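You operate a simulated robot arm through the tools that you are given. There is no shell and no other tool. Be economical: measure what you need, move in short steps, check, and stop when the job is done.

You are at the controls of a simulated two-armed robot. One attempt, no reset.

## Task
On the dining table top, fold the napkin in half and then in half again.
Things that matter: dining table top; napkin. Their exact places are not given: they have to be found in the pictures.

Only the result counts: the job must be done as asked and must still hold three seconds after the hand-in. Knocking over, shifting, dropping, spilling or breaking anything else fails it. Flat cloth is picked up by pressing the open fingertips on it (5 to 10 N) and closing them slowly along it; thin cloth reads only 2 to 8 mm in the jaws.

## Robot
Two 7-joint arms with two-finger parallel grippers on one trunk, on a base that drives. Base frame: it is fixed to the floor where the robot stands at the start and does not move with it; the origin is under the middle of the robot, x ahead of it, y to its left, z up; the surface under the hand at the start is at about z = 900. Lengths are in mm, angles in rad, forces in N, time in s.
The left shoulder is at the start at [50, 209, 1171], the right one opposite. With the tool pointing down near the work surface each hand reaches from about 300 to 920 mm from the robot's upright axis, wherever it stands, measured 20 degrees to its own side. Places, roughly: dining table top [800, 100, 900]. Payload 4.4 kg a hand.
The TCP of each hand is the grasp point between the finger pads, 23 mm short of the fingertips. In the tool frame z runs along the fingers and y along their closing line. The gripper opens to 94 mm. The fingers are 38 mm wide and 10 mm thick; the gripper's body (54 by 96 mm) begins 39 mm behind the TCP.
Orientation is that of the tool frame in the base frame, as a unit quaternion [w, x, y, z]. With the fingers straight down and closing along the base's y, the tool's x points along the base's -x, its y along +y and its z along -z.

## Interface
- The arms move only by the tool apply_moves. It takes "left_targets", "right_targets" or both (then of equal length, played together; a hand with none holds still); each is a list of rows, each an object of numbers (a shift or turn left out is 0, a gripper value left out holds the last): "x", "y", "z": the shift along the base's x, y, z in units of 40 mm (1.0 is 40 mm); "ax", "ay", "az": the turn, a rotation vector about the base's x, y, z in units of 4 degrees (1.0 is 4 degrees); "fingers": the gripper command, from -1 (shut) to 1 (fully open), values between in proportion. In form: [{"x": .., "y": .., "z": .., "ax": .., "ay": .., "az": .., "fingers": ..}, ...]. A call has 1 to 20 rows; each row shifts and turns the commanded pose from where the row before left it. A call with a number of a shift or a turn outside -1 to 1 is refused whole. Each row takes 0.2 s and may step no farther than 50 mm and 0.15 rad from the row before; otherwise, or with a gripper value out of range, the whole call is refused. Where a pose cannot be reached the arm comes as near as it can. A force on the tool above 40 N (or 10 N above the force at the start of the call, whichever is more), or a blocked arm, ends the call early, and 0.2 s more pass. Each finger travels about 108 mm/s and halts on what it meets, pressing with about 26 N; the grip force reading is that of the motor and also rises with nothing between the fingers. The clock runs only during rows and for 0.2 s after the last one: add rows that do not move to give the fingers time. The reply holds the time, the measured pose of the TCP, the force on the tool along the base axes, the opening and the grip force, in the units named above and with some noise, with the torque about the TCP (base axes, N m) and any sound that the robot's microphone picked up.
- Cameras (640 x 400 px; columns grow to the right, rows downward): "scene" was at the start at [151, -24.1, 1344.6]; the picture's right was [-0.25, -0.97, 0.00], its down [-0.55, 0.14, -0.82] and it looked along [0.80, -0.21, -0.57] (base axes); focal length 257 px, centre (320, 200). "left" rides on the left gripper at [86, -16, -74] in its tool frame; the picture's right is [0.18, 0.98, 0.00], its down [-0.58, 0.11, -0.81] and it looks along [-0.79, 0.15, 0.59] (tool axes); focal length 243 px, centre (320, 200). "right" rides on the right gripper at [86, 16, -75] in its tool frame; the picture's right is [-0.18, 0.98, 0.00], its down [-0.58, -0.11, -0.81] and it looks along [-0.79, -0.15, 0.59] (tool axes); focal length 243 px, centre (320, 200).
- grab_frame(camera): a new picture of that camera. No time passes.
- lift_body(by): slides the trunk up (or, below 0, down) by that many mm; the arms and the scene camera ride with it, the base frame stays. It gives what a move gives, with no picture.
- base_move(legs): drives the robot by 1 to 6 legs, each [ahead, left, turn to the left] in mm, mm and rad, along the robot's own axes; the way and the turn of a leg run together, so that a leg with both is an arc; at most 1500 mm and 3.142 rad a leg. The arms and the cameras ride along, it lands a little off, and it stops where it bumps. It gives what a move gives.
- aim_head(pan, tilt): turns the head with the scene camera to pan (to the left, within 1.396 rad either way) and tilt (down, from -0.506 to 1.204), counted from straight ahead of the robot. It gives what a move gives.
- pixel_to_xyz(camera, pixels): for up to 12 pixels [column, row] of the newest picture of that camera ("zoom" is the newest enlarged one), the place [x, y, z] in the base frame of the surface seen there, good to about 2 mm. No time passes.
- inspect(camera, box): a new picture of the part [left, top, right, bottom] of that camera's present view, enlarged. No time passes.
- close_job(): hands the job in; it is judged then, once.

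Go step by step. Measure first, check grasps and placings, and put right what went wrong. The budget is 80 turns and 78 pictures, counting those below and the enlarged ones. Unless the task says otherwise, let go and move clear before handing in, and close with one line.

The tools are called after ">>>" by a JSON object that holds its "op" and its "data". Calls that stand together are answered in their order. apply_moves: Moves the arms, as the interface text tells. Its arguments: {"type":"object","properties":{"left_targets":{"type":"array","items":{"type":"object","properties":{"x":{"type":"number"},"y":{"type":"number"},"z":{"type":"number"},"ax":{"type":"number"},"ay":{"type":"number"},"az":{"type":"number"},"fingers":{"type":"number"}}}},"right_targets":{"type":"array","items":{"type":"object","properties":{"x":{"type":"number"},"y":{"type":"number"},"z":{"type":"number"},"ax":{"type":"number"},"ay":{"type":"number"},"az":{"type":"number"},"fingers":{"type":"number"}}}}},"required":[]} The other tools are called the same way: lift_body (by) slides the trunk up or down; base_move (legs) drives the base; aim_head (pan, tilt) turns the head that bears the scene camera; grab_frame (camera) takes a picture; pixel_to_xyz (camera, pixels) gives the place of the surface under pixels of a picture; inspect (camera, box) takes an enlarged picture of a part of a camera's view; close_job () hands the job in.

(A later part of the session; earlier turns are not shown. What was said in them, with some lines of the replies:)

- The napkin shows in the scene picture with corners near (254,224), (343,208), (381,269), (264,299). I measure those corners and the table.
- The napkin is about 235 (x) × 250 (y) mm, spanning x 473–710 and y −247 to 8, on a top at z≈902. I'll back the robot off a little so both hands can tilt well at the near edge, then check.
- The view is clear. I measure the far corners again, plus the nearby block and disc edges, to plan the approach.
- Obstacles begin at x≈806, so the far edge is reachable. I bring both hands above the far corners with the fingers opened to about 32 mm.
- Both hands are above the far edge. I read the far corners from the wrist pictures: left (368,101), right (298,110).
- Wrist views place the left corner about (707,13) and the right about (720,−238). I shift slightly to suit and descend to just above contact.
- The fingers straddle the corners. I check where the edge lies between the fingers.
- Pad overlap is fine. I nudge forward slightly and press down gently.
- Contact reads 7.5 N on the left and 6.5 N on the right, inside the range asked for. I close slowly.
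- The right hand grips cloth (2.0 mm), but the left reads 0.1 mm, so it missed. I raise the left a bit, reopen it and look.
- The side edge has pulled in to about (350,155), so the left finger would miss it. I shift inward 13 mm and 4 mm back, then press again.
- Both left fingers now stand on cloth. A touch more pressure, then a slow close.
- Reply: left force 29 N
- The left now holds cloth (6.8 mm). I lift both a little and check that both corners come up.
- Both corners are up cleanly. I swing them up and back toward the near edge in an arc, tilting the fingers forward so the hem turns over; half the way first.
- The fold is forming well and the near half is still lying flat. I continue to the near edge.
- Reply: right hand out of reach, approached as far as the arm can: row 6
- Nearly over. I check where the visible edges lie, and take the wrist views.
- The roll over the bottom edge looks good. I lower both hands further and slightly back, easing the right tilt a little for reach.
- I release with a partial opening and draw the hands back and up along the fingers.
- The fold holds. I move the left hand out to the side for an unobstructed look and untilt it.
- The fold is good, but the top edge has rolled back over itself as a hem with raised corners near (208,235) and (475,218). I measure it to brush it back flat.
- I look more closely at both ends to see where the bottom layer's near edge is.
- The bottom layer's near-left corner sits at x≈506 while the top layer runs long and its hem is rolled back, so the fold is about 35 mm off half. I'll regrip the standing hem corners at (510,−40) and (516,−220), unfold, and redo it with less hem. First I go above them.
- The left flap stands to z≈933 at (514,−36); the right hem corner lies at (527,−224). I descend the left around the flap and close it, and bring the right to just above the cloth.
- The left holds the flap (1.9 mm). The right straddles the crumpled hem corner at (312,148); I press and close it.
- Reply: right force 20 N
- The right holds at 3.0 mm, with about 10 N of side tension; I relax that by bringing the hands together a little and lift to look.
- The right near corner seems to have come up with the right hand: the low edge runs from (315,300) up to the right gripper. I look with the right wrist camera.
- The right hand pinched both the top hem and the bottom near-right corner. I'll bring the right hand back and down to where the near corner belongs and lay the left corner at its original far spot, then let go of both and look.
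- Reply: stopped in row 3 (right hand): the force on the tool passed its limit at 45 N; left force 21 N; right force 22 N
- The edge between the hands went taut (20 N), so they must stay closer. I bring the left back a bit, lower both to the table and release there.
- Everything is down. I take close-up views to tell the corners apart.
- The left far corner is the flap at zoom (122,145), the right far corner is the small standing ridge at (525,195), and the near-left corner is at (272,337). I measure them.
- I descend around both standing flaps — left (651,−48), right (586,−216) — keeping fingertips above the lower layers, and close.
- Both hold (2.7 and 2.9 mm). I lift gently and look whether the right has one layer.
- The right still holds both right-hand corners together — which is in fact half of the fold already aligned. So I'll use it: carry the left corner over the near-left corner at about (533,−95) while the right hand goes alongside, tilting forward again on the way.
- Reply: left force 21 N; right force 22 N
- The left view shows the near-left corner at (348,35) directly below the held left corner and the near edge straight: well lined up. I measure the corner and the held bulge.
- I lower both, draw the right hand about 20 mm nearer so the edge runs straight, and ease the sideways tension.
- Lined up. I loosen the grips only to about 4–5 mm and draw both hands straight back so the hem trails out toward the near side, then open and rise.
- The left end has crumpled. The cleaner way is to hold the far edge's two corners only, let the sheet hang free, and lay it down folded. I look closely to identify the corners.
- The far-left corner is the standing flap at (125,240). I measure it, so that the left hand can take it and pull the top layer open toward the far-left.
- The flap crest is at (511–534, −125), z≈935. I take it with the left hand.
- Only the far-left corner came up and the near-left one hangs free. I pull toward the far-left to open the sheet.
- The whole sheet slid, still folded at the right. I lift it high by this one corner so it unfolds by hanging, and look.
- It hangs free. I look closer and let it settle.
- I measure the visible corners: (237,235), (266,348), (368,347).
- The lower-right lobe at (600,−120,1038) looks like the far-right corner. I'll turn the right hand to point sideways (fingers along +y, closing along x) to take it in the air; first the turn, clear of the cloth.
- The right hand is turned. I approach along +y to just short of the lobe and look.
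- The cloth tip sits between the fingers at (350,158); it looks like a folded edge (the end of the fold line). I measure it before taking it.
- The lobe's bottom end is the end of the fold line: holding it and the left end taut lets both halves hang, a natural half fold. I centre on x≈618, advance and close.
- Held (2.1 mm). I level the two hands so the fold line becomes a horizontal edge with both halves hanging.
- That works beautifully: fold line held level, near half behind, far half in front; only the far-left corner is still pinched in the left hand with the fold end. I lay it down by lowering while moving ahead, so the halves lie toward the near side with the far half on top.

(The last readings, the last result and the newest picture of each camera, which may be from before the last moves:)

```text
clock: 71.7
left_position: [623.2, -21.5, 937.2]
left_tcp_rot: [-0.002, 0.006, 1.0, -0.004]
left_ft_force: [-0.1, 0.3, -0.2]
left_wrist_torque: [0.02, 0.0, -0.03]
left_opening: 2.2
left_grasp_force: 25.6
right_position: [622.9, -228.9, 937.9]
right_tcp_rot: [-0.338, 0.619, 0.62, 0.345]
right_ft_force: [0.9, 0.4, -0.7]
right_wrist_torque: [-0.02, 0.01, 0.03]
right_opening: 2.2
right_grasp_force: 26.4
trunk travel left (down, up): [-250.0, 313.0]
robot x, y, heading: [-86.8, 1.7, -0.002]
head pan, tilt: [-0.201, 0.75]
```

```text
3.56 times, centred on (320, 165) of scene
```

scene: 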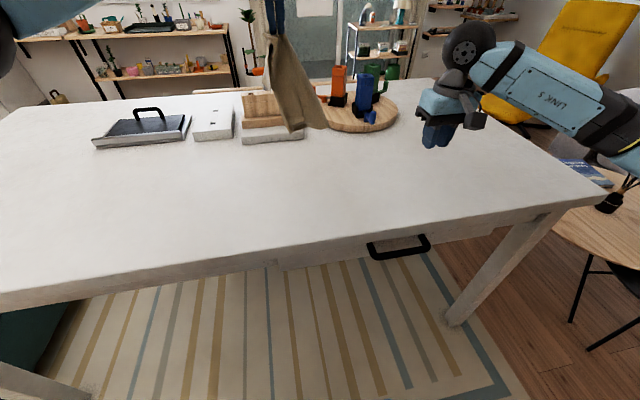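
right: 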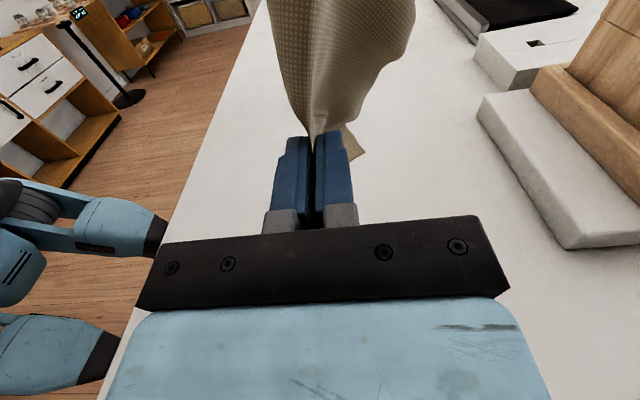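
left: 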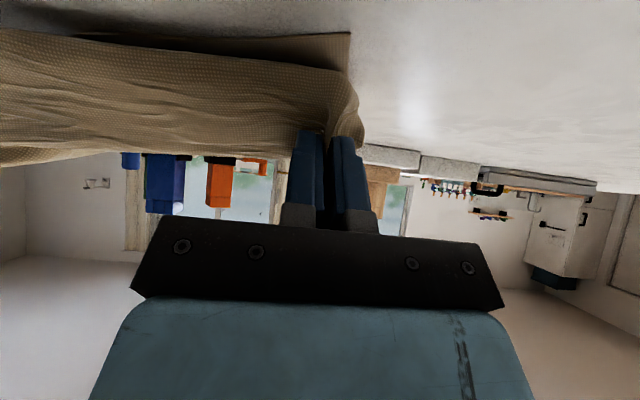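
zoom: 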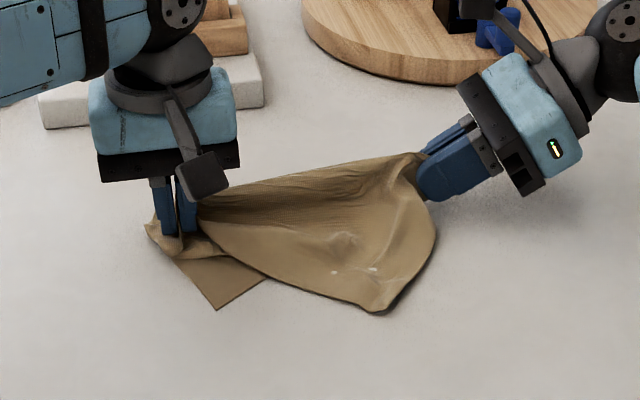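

Laid well. I release the left hand only (the right keeps anchoring the fold end), rise, and look at the left end.

>>> {"op": "apply_moves", "data": {"left_targets": [{"fingers": -0.6}, {"fingers": -0.1}, {"fingers": 0.2}, {"z": 0.5}, {"z": 0.8}, {"z": 0.8, "y": 0.5, "x": -0.4}, {"z": 0.4, "y": 0.8, "x": -0.6}, {}]}}

>>> {"op": "inspect", "data": {"camera": "scene", "box": [250, 130, 380, 210]}}

```text
clock: 73.5
left_position: [582.1, 29.8, 1037.2]
left_tcp_rot: [-0.003, 0.006, 1.0, -0.003]
left_ft_force: [-0.8, -0.6, 0.0]
left_wrist_torque: [-0.03, -0.01, 0.0]
left_opening: 56.5
left_grasp_force: 0.1
right_position: [624.8, -229.5, 937.7]
right_tcp_rot: [-0.339, 0.619, 0.62, 0.345]
right_ft_force: [-0.1, -0.5, 1.2]
right_wrist_torque: [0.02, -0.01, -0.01]
right_opening: 2.1
right_grasp_force: 26.0
trunk travel left (down, up): [-250.0, 313.0]
robot x, y, heading: [-87.3, -1.4, 0.001]
head pan, tilt: [-0.201, 0.75]
```

```text
4.92 times, centred on (315, 170) of scene
```

zoom: 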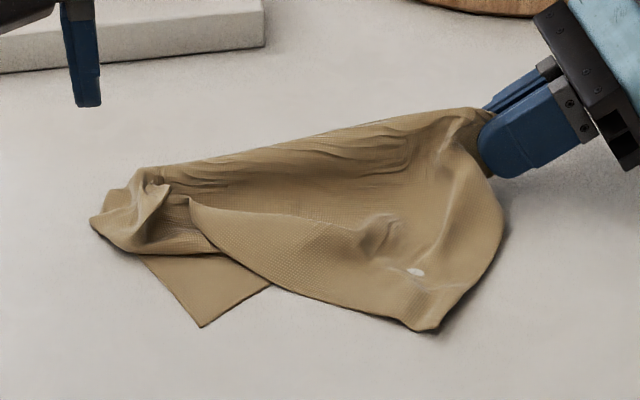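

The near edges are clear: near-left corner (200,325), far-right (430,330); the top edge runs diagonally up to a crumple at (150,190) holding the far-left corner. I measure.

>>> {"op": "pixel_to_xyz", "data": {"camera": "zoom", "pixels": [[430, 328], [300, 275], [192, 203], [165, 188], [145, 178], [140, 240], [95, 222], [200, 322], [120, 195], [160, 215], [205, 240], [265, 288]]}}

>>> {"op": "inspect", "data": {"camera": "scene", "box": [264, 158, 304, 190]}}

```text
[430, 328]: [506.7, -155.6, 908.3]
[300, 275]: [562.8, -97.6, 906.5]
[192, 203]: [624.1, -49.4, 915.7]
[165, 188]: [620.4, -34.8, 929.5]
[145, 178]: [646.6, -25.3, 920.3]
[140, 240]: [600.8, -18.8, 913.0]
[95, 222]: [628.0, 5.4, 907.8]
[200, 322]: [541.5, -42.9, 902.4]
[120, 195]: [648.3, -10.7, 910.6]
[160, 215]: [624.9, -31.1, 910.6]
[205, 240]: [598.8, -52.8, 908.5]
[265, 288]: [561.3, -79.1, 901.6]
```

```text
12.50 times, centred on (284, 174) of scene
```

zoom: 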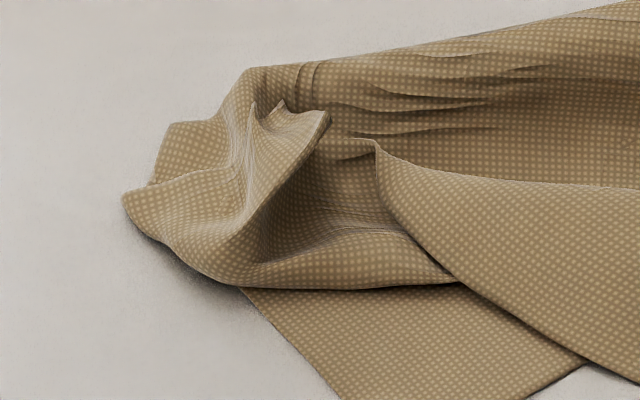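

The underlying half is bunched, so I'll use the hang-and-lay method on the full sheet: left takes the far-left flap (shallow bite), then the right hand lets go and withdraws to later take the far-right corner at (507,−156).

>>> {"op": "apply_moves", "data": {"left_targets": [{"x": 0.32, "y": -0.52, "z": -0.3, "fingers": -0.1}, {"x": 0.32, "y": -0.52, "z": -0.3}, {"x": 0.32, "y": -0.52, "z": -0.3}, {"z": -0.38}, {"z": -0.38}, {"z": -0.38}, {"z": -0.36}, {}, {"fingers": -0.4}, {"fingers": -0.7}, {"fingers": -1}, {}, {}, {"z": 0.25}, {"z": 0.25}, {"z": 0.25}, {"z": 0.25}, {}, {}, {}], "right_targets": [{}, {}, {}, {}, {}, {}, {}, {}, {}, {}, {"fingers": -0.6}, {"fingers": 0}, {"y": -0.5, "z": 0.2, "ax": 1}, {"y": -0.5, "z": 0.35, "ax": 1}, {"y": -0.5, "z": 0.35, "ax": 1}, {"y": -0.5, "z": 0.35, "ax": 1}, {"y": -0.5, "z": 0.35, "ax": 1}, {"y": -0.5, "z": 0.35, "ax": 1}, {"y": -0.5, "z": 0.35, "ax": 1}, {"y": -0.5, "z": 0.35, "ax": 1}]}}

>>> {"op": "inspect", "data": {"camera": "scene", "box": [250, 120, 380, 210]}}

```text
clock: 77.7
left_position: [622.7, -30.0, 982.4]
left_tcp_rot: [-0.001, 0.006, 1.0, -0.004]
left_ft_force: [0.7, 0.7, 0.2]
left_wrist_torque: [0.0, -0.04, 0.01]
left_opening: 2.3
left_grasp_force: 26.5
right_position: [622.0, -388.1, 1046.0]
right_tcp_rot: [-0.496, 0.501, 0.5, 0.502]
right_ft_force: [-0.1, 0.6, 0.3]
right_wrist_torque: [0.0, -0.01, 0.01]
right_opening: 46.8
right_grasp_force: 0.1
trunk travel left (down, up): [-250.0, 313.0]
robot x, y, heading: [-90.5, 2.8, 0.004]
head pan, tilt: [-0.201, 0.75]
```

```text
4.44 times, centred on (315, 165) of scene
```

zoom: 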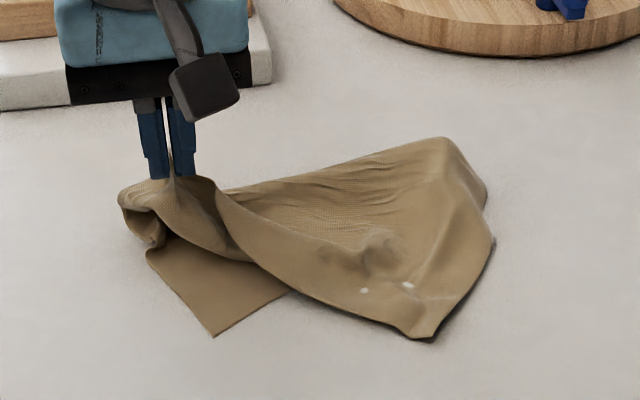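

The left holds the corner (2.3 mm). I turn the right hand back to pointing down while moving it above the far-right corner (507,−156).

>>> {"op": "apply_moves", "data": {"right_targets": [{"ax": -1, "ay": -1, "az": 1, "x": -0.16, "y": 0.3}, {"ax": -1, "ay": -1, "az": 1, "x": -0.16, "y": 0.3}, {"ax": -1, "ay": -1, "az": 1, "x": -0.16, "y": 0.3}, {"ax": -1, "ay": -1, "az": 1, "x": -0.16, "y": 0.3}, {"ax": -1, "ay": -1, "az": 1, "x": -0.16, "y": 0.3}, {"ax": -1, "ay": -1, "az": 1, "x": -0.16, "y": 0.3}, {"ax": -1, "ay": -1, "az": 1, "x": -0.16, "y": 0.3}, {"ax": -1, "ay": -1, "az": 1, "x": -0.16, "y": 0.3}, {"ax": -1, "ay": -1, "az": 1, "x": -0.16, "y": 0.3}, {"ax": -1, "ay": -1, "az": 1, "x": -0.16, "y": 0.3}, {"ax": -1, "ay": -1, "az": 1, "x": -0.16, "y": 0.3}, {"ax": -1, "ay": -1, "az": 1, "x": -0.16, "y": 0.3}, {"ax": -1, "ay": -1, "az": 1, "x": -0.16, "y": 0.3}, {"ax": -1, "ay": -1, "az": 1, "x": -0.16, "y": 0.3}, {"ax": -1, "ay": -1, "az": 1, "x": -0.16, "y": 0.3}, {"ax": -1, "ay": -1, "az": 1, "x": -0.16, "y": 0.35, "z": -0.4}, {"ax": -1, "ay": -1, "az": 1, "x": -0.16, "y": 0.45, "z": -0.7, "fingers": -0.35}, {"ax": -0.32, "ay": -0.32, "az": 0.32, "x": -0.13, "y": 0.53, "z": -0.5}, {}]}}

>>> {"op": "grab_frame", "data": {"camera": "right"}}

```text
clock: 81.7
left_position: [622.9, -30.6, 982.2]
left_tcp_rot: [-0.002, 0.006, 1.0, -0.002]
left_ft_force: [-1.0, -0.5, 0.6]
left_wrist_torque: [0.01, 0.0, 0.04]
left_opening: 2.5
left_grasp_force: 26.2
right_position: [507.8, -153.2, 980.2]
right_tcp_rot: [0.003, -0.003, 1.0, 0.004]
right_ft_force: [-0.1, -0.1, -0.3]
right_wrist_torque: [0.0, 0.01, -0.01]
right_opening: 30.8
right_grasp_force: 0.0
trunk travel left (down, up): [-250.0, 313.0]
robot x, y, heading: [-91.3, 0.7, -0.0]
head pan, tilt: [-0.201, 0.75]
```

```text
6 pictures are left
```

right: 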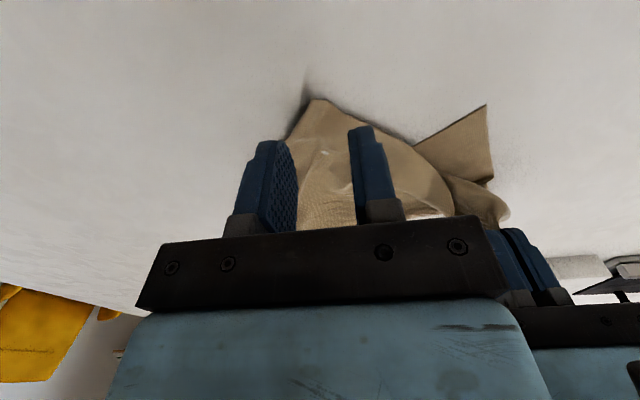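

>>> {"op": "pixel_to_xyz", "data": {"camera": "right", "pixels": [[318, 102], [322, 125], [300, 130], [345, 125], [325, 165], [487, 110]]}}

```text
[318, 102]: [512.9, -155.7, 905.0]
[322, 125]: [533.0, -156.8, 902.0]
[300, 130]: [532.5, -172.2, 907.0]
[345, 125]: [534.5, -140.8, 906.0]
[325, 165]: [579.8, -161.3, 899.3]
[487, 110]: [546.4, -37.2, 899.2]
```

The corner tip is at (513,−156). I descend, press gently, and close slowly on it.

>>> {"op": "apply_moves", "data": {"right_targets": [{"x": 0.12, "y": -0.07, "z": -0.6}, {"z": -0.6}, {"z": -0.1}, {"z": -0.06}, {"z": -0.03}, {"z": -0.02}, {}, {"fingers": -0.45}, {"fingers": -0.53}, {"fingers": -0.61}, {"fingers": -0.69}, {"fingers": -0.77}, {"fingers": -0.85}, {"fingers": -0.93}, {"fingers": -1}, {}, {}, {"z": 0.3}, {"z": 0.3}, {}]}}

```text
clock: 85.9
left_position: [621.7, -33.1, 983.4]
left_tcp_rot: [-0.002, 0.006, 1.0, -0.004]
left_ft_force: [-0.1, -0.1, -0.1]
left_wrist_torque: [0.01, -0.01, 0.02]
left_opening: 2.2
left_grasp_force: 25.7
right_position: [511.9, -157.2, 948.7]
right_tcp_rot: [0.002, -0.004, 1.0, 0.004]
right_ft_force: [-0.8, 0.6, 0.8]
right_wrist_torque: [0.03, 0.0, 0.04]
right_opening: 2.2
right_grasp_force: 25.7
trunk travel left (down, up): [-250.0, 313.0]
robot x, y, heading: [-89.6, 0.4, -0.002]
head pan, tilt: [-0.201, 0.75]
```

Held (2.2 mm). I lift both to z≈1180, side by side 180 mm apart, so the sheet hangs straight, and look.

>>> {"op": "apply_moves", "data": {"left_targets": [{"x": -0.08, "y": 0.03, "z": 0.7}, {"x": -0.08, "y": 0.03, "z": 0.7}, {"x": -0.08, "y": 0.03, "z": 0.7}, {"x": -0.08, "y": 0.03, "z": 0.7}, {"x": -0.08, "y": 0.03, "z": 0.7}, {"x": -0.08, "y": 0.03, "z": 0.7}, {"x": -0.08, "y": 0.03, "z": 0.7}, {}, {}, {}, {}], "right_targets": [{"x": 0.314, "y": -0.17, "z": 0.825}, {"x": 0.314, "y": -0.17, "z": 0.825}, {"x": 0.314, "y": -0.17, "z": 0.825}, {"x": 0.314, "y": -0.17, "z": 0.825}, {"x": 0.314, "y": -0.17, "z": 0.825}, {"x": 0.314, "y": -0.17, "z": 0.825}, {"x": 0.314, "y": -0.17, "z": 0.825}, {}, {}, {}, {}]}}

>>> {"op": "inspect", "data": {"camera": "scene", "box": [220, 40, 420, 200]}}

```text
clock: 88.3
left_position: [599.7, -22.7, 1177.4]
left_tcp_rot: [-0.002, 0.006, 1.0, -0.004]
left_ft_force: [0.4, 0.2, -0.2]
left_wrist_torque: [0.01, -0.04, 0.0]
left_opening: 2.3
left_grasp_force: 26.8
right_position: [601.1, -204.8, 1181.3]
right_tcp_rot: [0.003, -0.003, 1.0, 0.003]
right_ft_force: [1.3, -0.3, -0.1]
right_wrist_torque: [-0.03, -0.01, 0.04]
right_opening: 1.9
right_grasp_force: 26.2
trunk travel left (down, up): [-250.0, 313.0]
robot x, y, heading: [-88.4, -1.8, -0.001]
head pan, tilt: [-0.201, 0.75]
```

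```text
2.50 times, centred on (320, 120) of scene
```

zoom: 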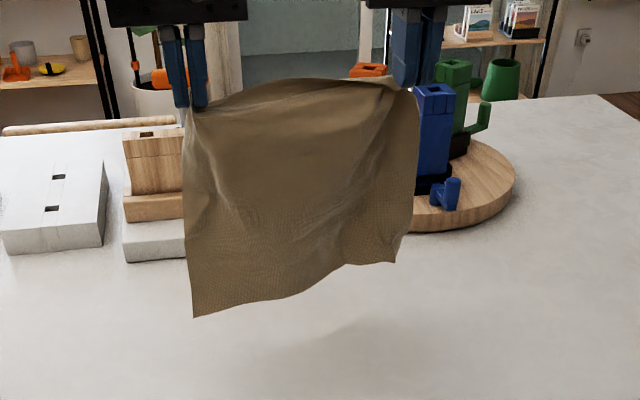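

A clean hanging sheet. I measure its corners to plan the lay-down.

>>> {"op": "pixel_to_xyz", "data": {"camera": "zoom", "pixels": [[197, 311], [393, 258], [192, 112], [410, 100], [340, 265], [300, 200], [418, 130], [187, 220], [260, 298]]}}

```text
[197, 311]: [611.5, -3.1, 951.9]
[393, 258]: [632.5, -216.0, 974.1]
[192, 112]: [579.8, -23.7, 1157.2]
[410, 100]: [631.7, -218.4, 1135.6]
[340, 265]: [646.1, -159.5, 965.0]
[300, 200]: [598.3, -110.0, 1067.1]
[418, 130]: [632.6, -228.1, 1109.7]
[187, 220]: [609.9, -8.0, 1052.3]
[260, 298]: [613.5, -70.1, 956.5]
```

Bottom edge is about 205 mm below the grips. I move back so it will touch at x≈500, lower, and lay the lower half by moving ahead.

>>> {"op": "apply_moves", "data": {"left_targets": [{"x": -0.55, "z": -0.2}, {"x": -0.55, "z": -0.2}, {"x": -0.55, "z": -0.2}, {"x": -0.55, "z": -0.2}, {"x": -0.55, "z": -0.2}, {}, {}, {"x": 0.33, "z": -0.35}, {"x": 0.33, "z": -0.35}, {"x": 0.33, "z": -0.35}, {"x": 0.33, "z": -0.35}, {"x": 0.33, "z": -0.35}, {"x": 0.33, "z": -0.35}, {"x": 0.33, "z": -0.35}, {"x": 0.33, "z": -0.35}, {}], "right_targets": [{"x": -0.65, "z": -0.2}, {"x": -0.65, "z": -0.2}, {"x": -0.65, "z": -0.2}, {"x": -0.65, "z": -0.2}, {"x": -0.65, "z": -0.2}, {}, {}, {"x": 0.33, "z": -0.35}, {"x": 0.33, "z": -0.35}, {"x": 0.33, "z": -0.35}, {"x": 0.33, "z": -0.35}, {"x": 0.33, "z": -0.35}, {"x": 0.33, "z": -0.35}, {"x": 0.33, "z": -0.35}, {"x": 0.33, "z": -0.35}, {}]}}

>>> {"op": "inspect", "data": {"camera": "scene", "box": [230, 90, 410, 220]}}

```text
clock: 91.7
left_position: [593.3, -23.4, 1023.8]
left_tcp_rot: [-0.002, 0.006, 1.0, -0.003]
left_ft_force: [-0.7, 0.6, 0.1]
left_wrist_torque: [0.01, -0.03, 0.05]
left_opening: 2.4
left_grasp_force: 25.6
right_position: [577.2, -206.2, 1029.2]
right_tcp_rot: [0.003, -0.004, 1.0, 0.003]
right_ft_force: [0.1, 0.0, -0.2]
right_wrist_torque: [0.0, 0.01, -0.01]
right_opening: 2.2
right_grasp_force: 25.7
trunk travel left (down, up): [-250.0, 313.0]
robot x, y, heading: [-88.7, 2.9, 0.006]
head pan, tilt: [-0.201, 0.75]
```

```text
3.08 times, centred on (320, 155) of scene
```

zoom: 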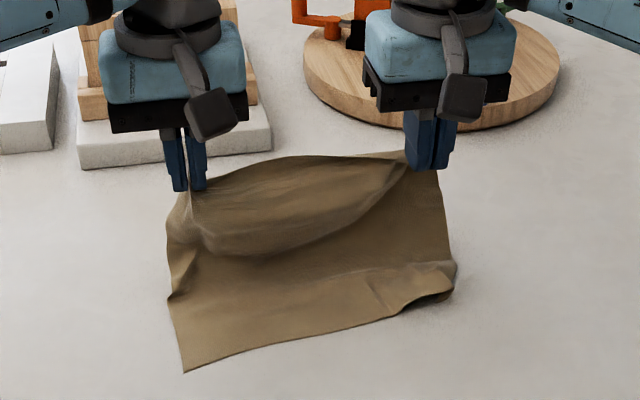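

The lower half lies well, only the near-right corner is slightly curled at (430,295). I measure the near edge to set the landing line.

>>> {"op": "pixel_to_xyz", "data": {"camera": "zoom", "pixels": [[187, 367], [395, 312], [452, 285], [430, 270], [300, 340], [240, 230], [170, 295], [445, 210]]}}

```text
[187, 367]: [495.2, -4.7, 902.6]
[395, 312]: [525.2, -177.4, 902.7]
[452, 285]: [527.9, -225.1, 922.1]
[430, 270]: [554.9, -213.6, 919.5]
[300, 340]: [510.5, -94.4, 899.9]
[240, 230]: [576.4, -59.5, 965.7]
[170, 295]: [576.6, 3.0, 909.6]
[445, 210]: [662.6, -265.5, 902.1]
```

The near edge is slightly slanted (x 495 at left to ~532 at right), so I'll land the left corner at x≈500 and the right at x≈535. A small tug ahead first uncurls the near-right corner; then the arc back, spreading slightly, and release.

>>> {"op": "apply_moves", "data": {"left_targets": [{"x": 0.15}, {"x": 0.15}, {"x": 0.1}, {"x": -0.2, "y": 0.03}, {"x": -0.3, "y": 0.03, "z": -0.05}, {"x": -0.4, "y": 0.03, "z": -0.12}, {"x": -0.4, "y": 0.03, "z": -0.2}, {"x": -0.4, "y": 0.03, "z": -0.3}, {"x": -0.35, "y": 0.03, "z": -0.4}, {"x": -0.3, "y": 0.03, "z": -0.4}, {"x": -0.2, "y": 0.03, "z": -0.4}, {"x": -0.15, "z": -0.35}, {}, {"fingers": -0.6}, {"fingers": -0.2}, {"z": 0.4}, {"z": 0.7}, {"z": 0.9, "y": 0.3}, {"z": 0.6, "y": 0.8}, {"y": 1}], "right_targets": [{"x": 0.35, "z": -0.1}, {"x": 0.35, "z": -0.1}, {"x": 0.3, "z": -0.1}, {"x": -0.15, "y": -0.04}, {"x": -0.25, "y": -0.04}, {"x": -0.3, "y": -0.04, "z": -0.1}, {"x": -0.3, "y": -0.04, "z": -0.18}, {"x": -0.3, "y": -0.04, "z": -0.25}, {"x": -0.25, "y": -0.04, "z": -0.35}, {"x": -0.2, "y": -0.04, "z": -0.4}, {"x": -0.2, "y": -0.04, "z": -0.4}, {"x": -0.1, "z": -0.3}, {}, {"fingers": -0.6}, {"fingers": -0.2}, {"z": 0.4}, {"z": 0.7}, {"z": 0.9, "y": -0.3}, {"z": 0.6, "y": -0.7}, {"y": -0.7}]}}

>>> {"op": "inspect", "data": {"camera": "scene", "box": [255, 140, 385, 220]}}

```text
clock: 95.9
left_position: [501.6, 72.0, 1041.5]
left_tcp_rot: [-0.001, 0.007, 1.0, -0.004]
left_ft_force: [0.0, -0.4, -0.3]
left_wrist_torque: [-0.02, 0.0, 0.01]
left_opening: 37.5
left_grasp_force: 0.0
right_position: [534.2, -284.2, 1040.2]
right_tcp_rot: [0.003, -0.003, 1.0, 0.004]
right_ft_force: [0.5, -0.2, -0.5]
right_wrist_torque: [0.03, 0.03, -0.02]
right_opening: 37.9
right_grasp_force: 0.1
trunk travel left (down, up): [-250.0, 313.0]
robot x, y, heading: [-89.6, -1.0, 0.004]
head pan, tilt: [-0.201, 0.75]
```

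```text
4.92 times, centred on (320, 180) of scene
```

zoom: 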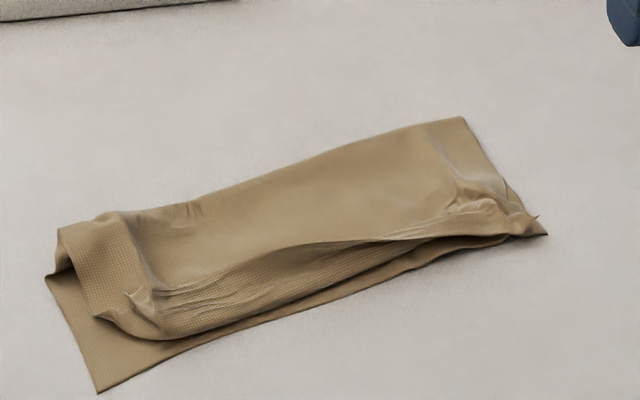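

A proper half fold now: all corners nearly meet at the near edge. I measure it for the second fold.

>>> {"op": "pixel_to_xyz", "data": {"camera": "zoom", "pixels": [[100, 390], [548, 234], [462, 119], [58, 230], [48, 278], [102, 318], [535, 220], [300, 250], [130, 270], [500, 190], [290, 180], [330, 300]]}}

```text
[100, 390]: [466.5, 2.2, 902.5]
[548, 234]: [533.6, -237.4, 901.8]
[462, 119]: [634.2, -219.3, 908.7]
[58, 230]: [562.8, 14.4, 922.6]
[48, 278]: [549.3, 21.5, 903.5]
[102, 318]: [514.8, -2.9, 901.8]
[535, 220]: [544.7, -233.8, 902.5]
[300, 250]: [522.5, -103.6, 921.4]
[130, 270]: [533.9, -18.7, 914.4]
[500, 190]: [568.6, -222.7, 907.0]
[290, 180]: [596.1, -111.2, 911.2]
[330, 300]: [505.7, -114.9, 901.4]
```

The package runs from the left end (mid ≈(510,10)) to the neat right end (mid ≈(584,−228)), tilted about 17°. I clear the right arm and bring the left hand, yawed 17.6°, above a spot 23 mm inside the right end at (577,−206).

>>> {"op": "apply_moves", "data": {"left_targets": [{}, {}, {"x": 0.235, "y": -0.87, "z": -0.13, "az": 0.55, "fingers": -0.42}, {"x": 0.235, "y": -0.87, "z": -0.13, "az": 0.55}, {"x": 0.235, "y": -0.87, "z": -0.13, "az": 0.55}, {"x": 0.235, "y": -0.87, "z": -0.13, "az": 0.55}, {"x": 0.235, "y": -0.87, "z": -0.13, "az": 0.55}, {"x": 0.235, "y": -0.87, "z": -0.13, "az": 0.55}, {"x": 0.235, "y": -0.87, "z": -0.13, "az": 0.55}, {"x": 0.235, "y": -0.86, "z": -0.13, "az": 0.55}, {"z": -0.7}, {"z": -0.7}, {}], "right_targets": [{"x": -0.5, "y": -0.8, "z": 0.5}, {"x": -0.5, "y": -0.8, "z": 0.5}, {"x": -0.5, "y": -0.8, "z": 0.5}, {"x": -0.5, "y": -0.8, "z": 0.5}, {}, {}, {}, {}, {}, {}, {}, {}, {}]}}

```text
clock: 98.7
left_position: [576.8, -206.0, 943.8]
left_tcp_rot: [-0.001, -0.148, 0.989, -0.005]
left_ft_force: [0.7, -0.1, -0.2]
left_wrist_torque: [0.0, 0.02, -0.02]
left_opening: 27.2
left_grasp_force: 0.1
right_position: [453.9, -416.2, 1121.4]
right_tcp_rot: [0.002, -0.003, 1.0, 0.002]
right_ft_force: [1.5, 0.2, -1.1]
right_wrist_torque: [0.01, -0.01, 0.03]
right_opening: 37.7
right_grasp_force: 0.1
trunk travel left (down, up): [-250.0, 313.0]
robot x, y, heading: [-90.9, -0.2, 0.001]
head pan, tilt: [-0.201, 0.75]
```

Positioned as planned. I press down in small steps.

>>> {"op": "apply_moves", "data": {"left_targets": [{"z": -0.2}, {"z": -0.1}, {"z": -0.05}, {"z": -0.04}, {}]}}

```text
clock: 99.9
left_position: [577.7, -206.9, 928.7]
left_tcp_rot: [-0.002, -0.147, 0.989, -0.004]
left_ft_force: [-0.8, -1.3, 0.4]
left_wrist_torque: [0.01, 0.01, 0.03]
left_opening: 27.4
left_grasp_force: 0.1
right_position: [454.9, -416.3, 1121.2]
right_tcp_rot: [0.002, -0.002, 1.0, 0.004]
right_ft_force: [-0.3, 0.2, 0.5]
right_wrist_torque: [0.0, 0.01, 0.01]
right_opening: 37.8
right_grasp_force: 0.0
trunk travel left (down, up): [-250.0, 313.0]
robot x, y, heading: [-86.2, -0.2, 0.003]
head pan, tilt: [-0.201, 0.75]
```

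>>> {"op": "apply_moves", "data": {"left_targets": [{"z": -0.05}, {"z": -0.04}, {"z": -0.03}, {}]}}

```text
clock: 100.9
left_position: [577.1, -207.4, 923.3]
left_tcp_rot: [-0.001, -0.148, 0.989, -0.005]
left_ft_force: [1.3, 0.1, 8.9]
left_wrist_torque: [0.07, -0.07, -0.03]
left_opening: 27.2
left_grasp_force: 0.0
right_position: [453.4, -414.8, 1121.5]
right_tcp_rot: [0.003, -0.003, 1.0, 0.003]
right_ft_force: [0.8, -0.3, 0.6]
right_wrist_torque: [-0.01, 0.0, -0.03]
right_opening: 37.7
right_grasp_force: 0.1
trunk travel left (down, up): [-250.0, 313.0]
robot x, y, heading: [-88.9, -1.5, 0.003]
head pan, tilt: [-0.201, 0.75]
```

Contact at 8.9 N. I close slowly along the cloth.

>>> {"op": "apply_moves", "data": {"left_targets": [{"fingers": -0.5}, {"fingers": -0.57}, {"fingers": -0.64}, {"fingers": -0.71}, {"fingers": -0.78}, {"fingers": -0.85}, {"fingers": -0.92}, {"fingers": -1}, {}, {}, {"z": 0.4}, {"z": 0.5}, {}]}}

>>> {"op": "inspect", "data": {"camera": "scene", "box": [255, 120, 395, 220]}}

```text
clock: 103.7
left_position: [577.3, -207.4, 959.3]
left_tcp_rot: [-0.003, -0.147, 0.989, -0.004]
left_ft_force: [-0.3, 0.5, 0.1]
left_wrist_torque: [-0.02, -0.02, 0.01]
left_opening: 2.4
left_grasp_force: 26.6
right_position: [453.7, -416.1, 1120.8]
right_tcp_rot: [0.002, -0.003, 1.0, 0.003]
right_ft_force: [0.0, 0.7, -1.0]
right_wrist_torque: [-0.01, 0.0, 0.04]
right_opening: 37.4
right_grasp_force: 0.1
trunk travel left (down, up): [-250.0, 313.0]
robot x, y, heading: [-88.6, 0.4, -0.001]
head pan, tilt: [-0.201, 0.75]
```

```text
4.00 times, centred on (325, 170) of scene
```

zoom: 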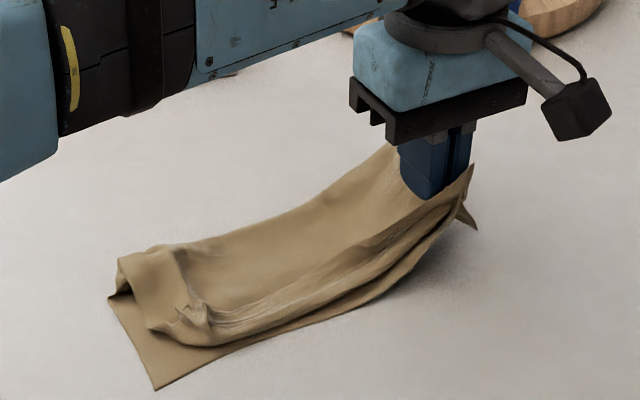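

Both layers come up together (the end edge at (470,185) with the lower edge following). I carry the end over along the package's axis onto the left end with a tilt, loosen, draw back and rise.

>>> {"op": "apply_moves", "data": {"left_targets": [{"x": -0.073, "y": 0.239, "z": 0.5}, {"x": -0.11, "y": 0.358, "z": 0.45, "ax": -0.953, "ay": -0.305}, {"x": -0.146, "y": 0.477, "z": 0.3, "ax": -0.953, "ay": -0.305}, {"x": -0.161, "y": 0.525, "z": 0.12, "ax": -0.953, "ay": -0.305}, {"x": -0.161, "y": 0.525, "ax": -0.953, "ay": -0.305}, {"x": -0.161, "y": 0.525, "ax": -0.953, "ay": -0.305}, {"x": -0.161, "y": 0.525, "z": -0.12, "ax": -0.953, "ay": -0.305}, {"x": -0.161, "y": 0.525, "z": -0.25, "ax": -0.953, "ay": -0.305}, {"x": -0.146, "y": 0.477, "z": -0.38, "ax": -0.953, "ay": -0.305}, {"x": -0.131, "y": 0.429, "z": -0.45, "ax": -0.953, "ay": -0.305}, {"x": -0.102, "y": 0.334, "z": -0.38, "ax": -0.953, "ay": -0.305}, {"x": -0.088, "y": 0.286, "z": -0.32}, {}]}}

```text
clock: 106.5
left_position: [514.9, 2.5, 939.7]
left_tcp_rot: [0.054, -0.138, 0.928, -0.341]
left_ft_force: [0.0, 0.2, -0.2]
left_wrist_torque: [-0.02, 0.01, 0.01]
left_opening: 2.4
left_grasp_force: 25.8
right_position: [454.3, -415.7, 1120.4]
right_tcp_rot: [0.003, -0.002, 1.0, 0.004]
right_ft_force: [0.6, 0.9, 0.3]
right_wrist_torque: [0.03, -0.05, 0.01]
right_opening: 37.6
right_grasp_force: 0.0
trunk travel left (down, up): [-250.0, 313.0]
robot x, y, heading: [-90.8, 1.3, -0.0]
head pan, tilt: [-0.201, 0.75]
```

On target with the cloth still held. I loosen, draw back along the fold direction, then rise and clear.

>>> {"op": "apply_moves", "data": {"left_targets": [{"fingers": -0.86}, {"x": -0.06, "y": 0.2, "z": 0.05}, {"x": -0.06, "y": 0.2, "z": 0.05}, {"x": -0.06, "y": 0.2, "z": 0.1, "fingers": -0.75}, {"x": -0.06, "y": 0.3, "z": 0.3, "fingers": -0.5}, {"y": 0.3, "z": 0.5}, {"y": 0.5, "z": 0.8}, {"y": 0.9, "z": 0.8}, {"y": 1, "z": 0.5}, {"y": 1}, {"y": 1}, {}]}}

>>> {"op": "inspect", "data": {"camera": "scene", "box": [250, 140, 370, 220]}}

```text
clock: 109.1
left_position: [504.9, 226.7, 1060.6]
left_tcp_rot: [0.053, -0.137, 0.929, -0.34]
left_ft_force: [0.3, 0.1, -1.0]
left_wrist_torque: [0.02, -0.03, -0.03]
left_opening: 23.6
left_grasp_force: 0.0
right_position: [454.4, -416.3, 1119.3]
right_tcp_rot: [0.002, -0.002, 1.0, 0.005]
right_ft_force: [0.6, -0.3, -0.4]
right_wrist_torque: [-0.04, -0.04, -0.04]
right_opening: 37.4
right_grasp_force: 0.1
trunk travel left (down, up): [-250.0, 313.0]
robot x, y, heading: [-90.6, -0.6, -0.0]
head pan, tilt: [-0.201, 0.75]
```

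```text
5.00 times, centred on (310, 180) of scene
```

zoom: 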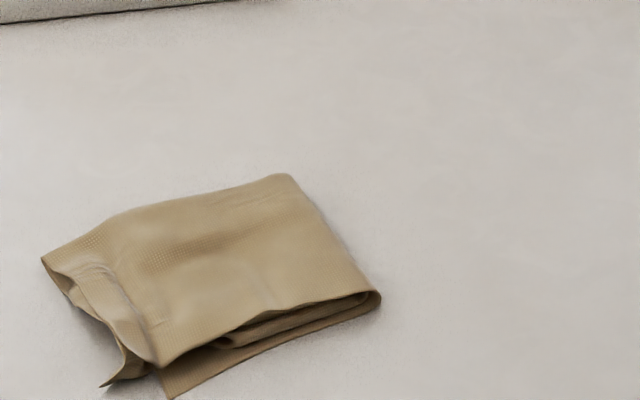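

That is a tidy quarter fold. I measure its outline to check it.

>>> {"op": "pixel_to_xyz", "data": {"camera": "zoom", "pixels": [[43, 258], [288, 176], [378, 295], [168, 395], [105, 383], [155, 362], [200, 270], [100, 290], [300, 240]]}}

```text
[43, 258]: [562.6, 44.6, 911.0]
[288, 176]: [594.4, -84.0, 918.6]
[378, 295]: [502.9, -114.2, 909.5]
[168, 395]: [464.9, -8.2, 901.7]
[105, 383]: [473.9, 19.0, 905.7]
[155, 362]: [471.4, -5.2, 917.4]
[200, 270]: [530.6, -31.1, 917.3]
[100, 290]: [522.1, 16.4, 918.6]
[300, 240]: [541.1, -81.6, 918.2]
```

The napkin is folded in half and then in half again: it now measures about 103 × 133 mm, lies flat on the table, and both hands are clear, so I hand it in.

>>> {"op": "close_job", "data": {}}

```text
The job is handed in.
```

I folded the napkin in half and then in half again on the dining table top and handed it in. It ended as a packet about 103 × 133 mm, slightly askew, and one corner sticks out a little.
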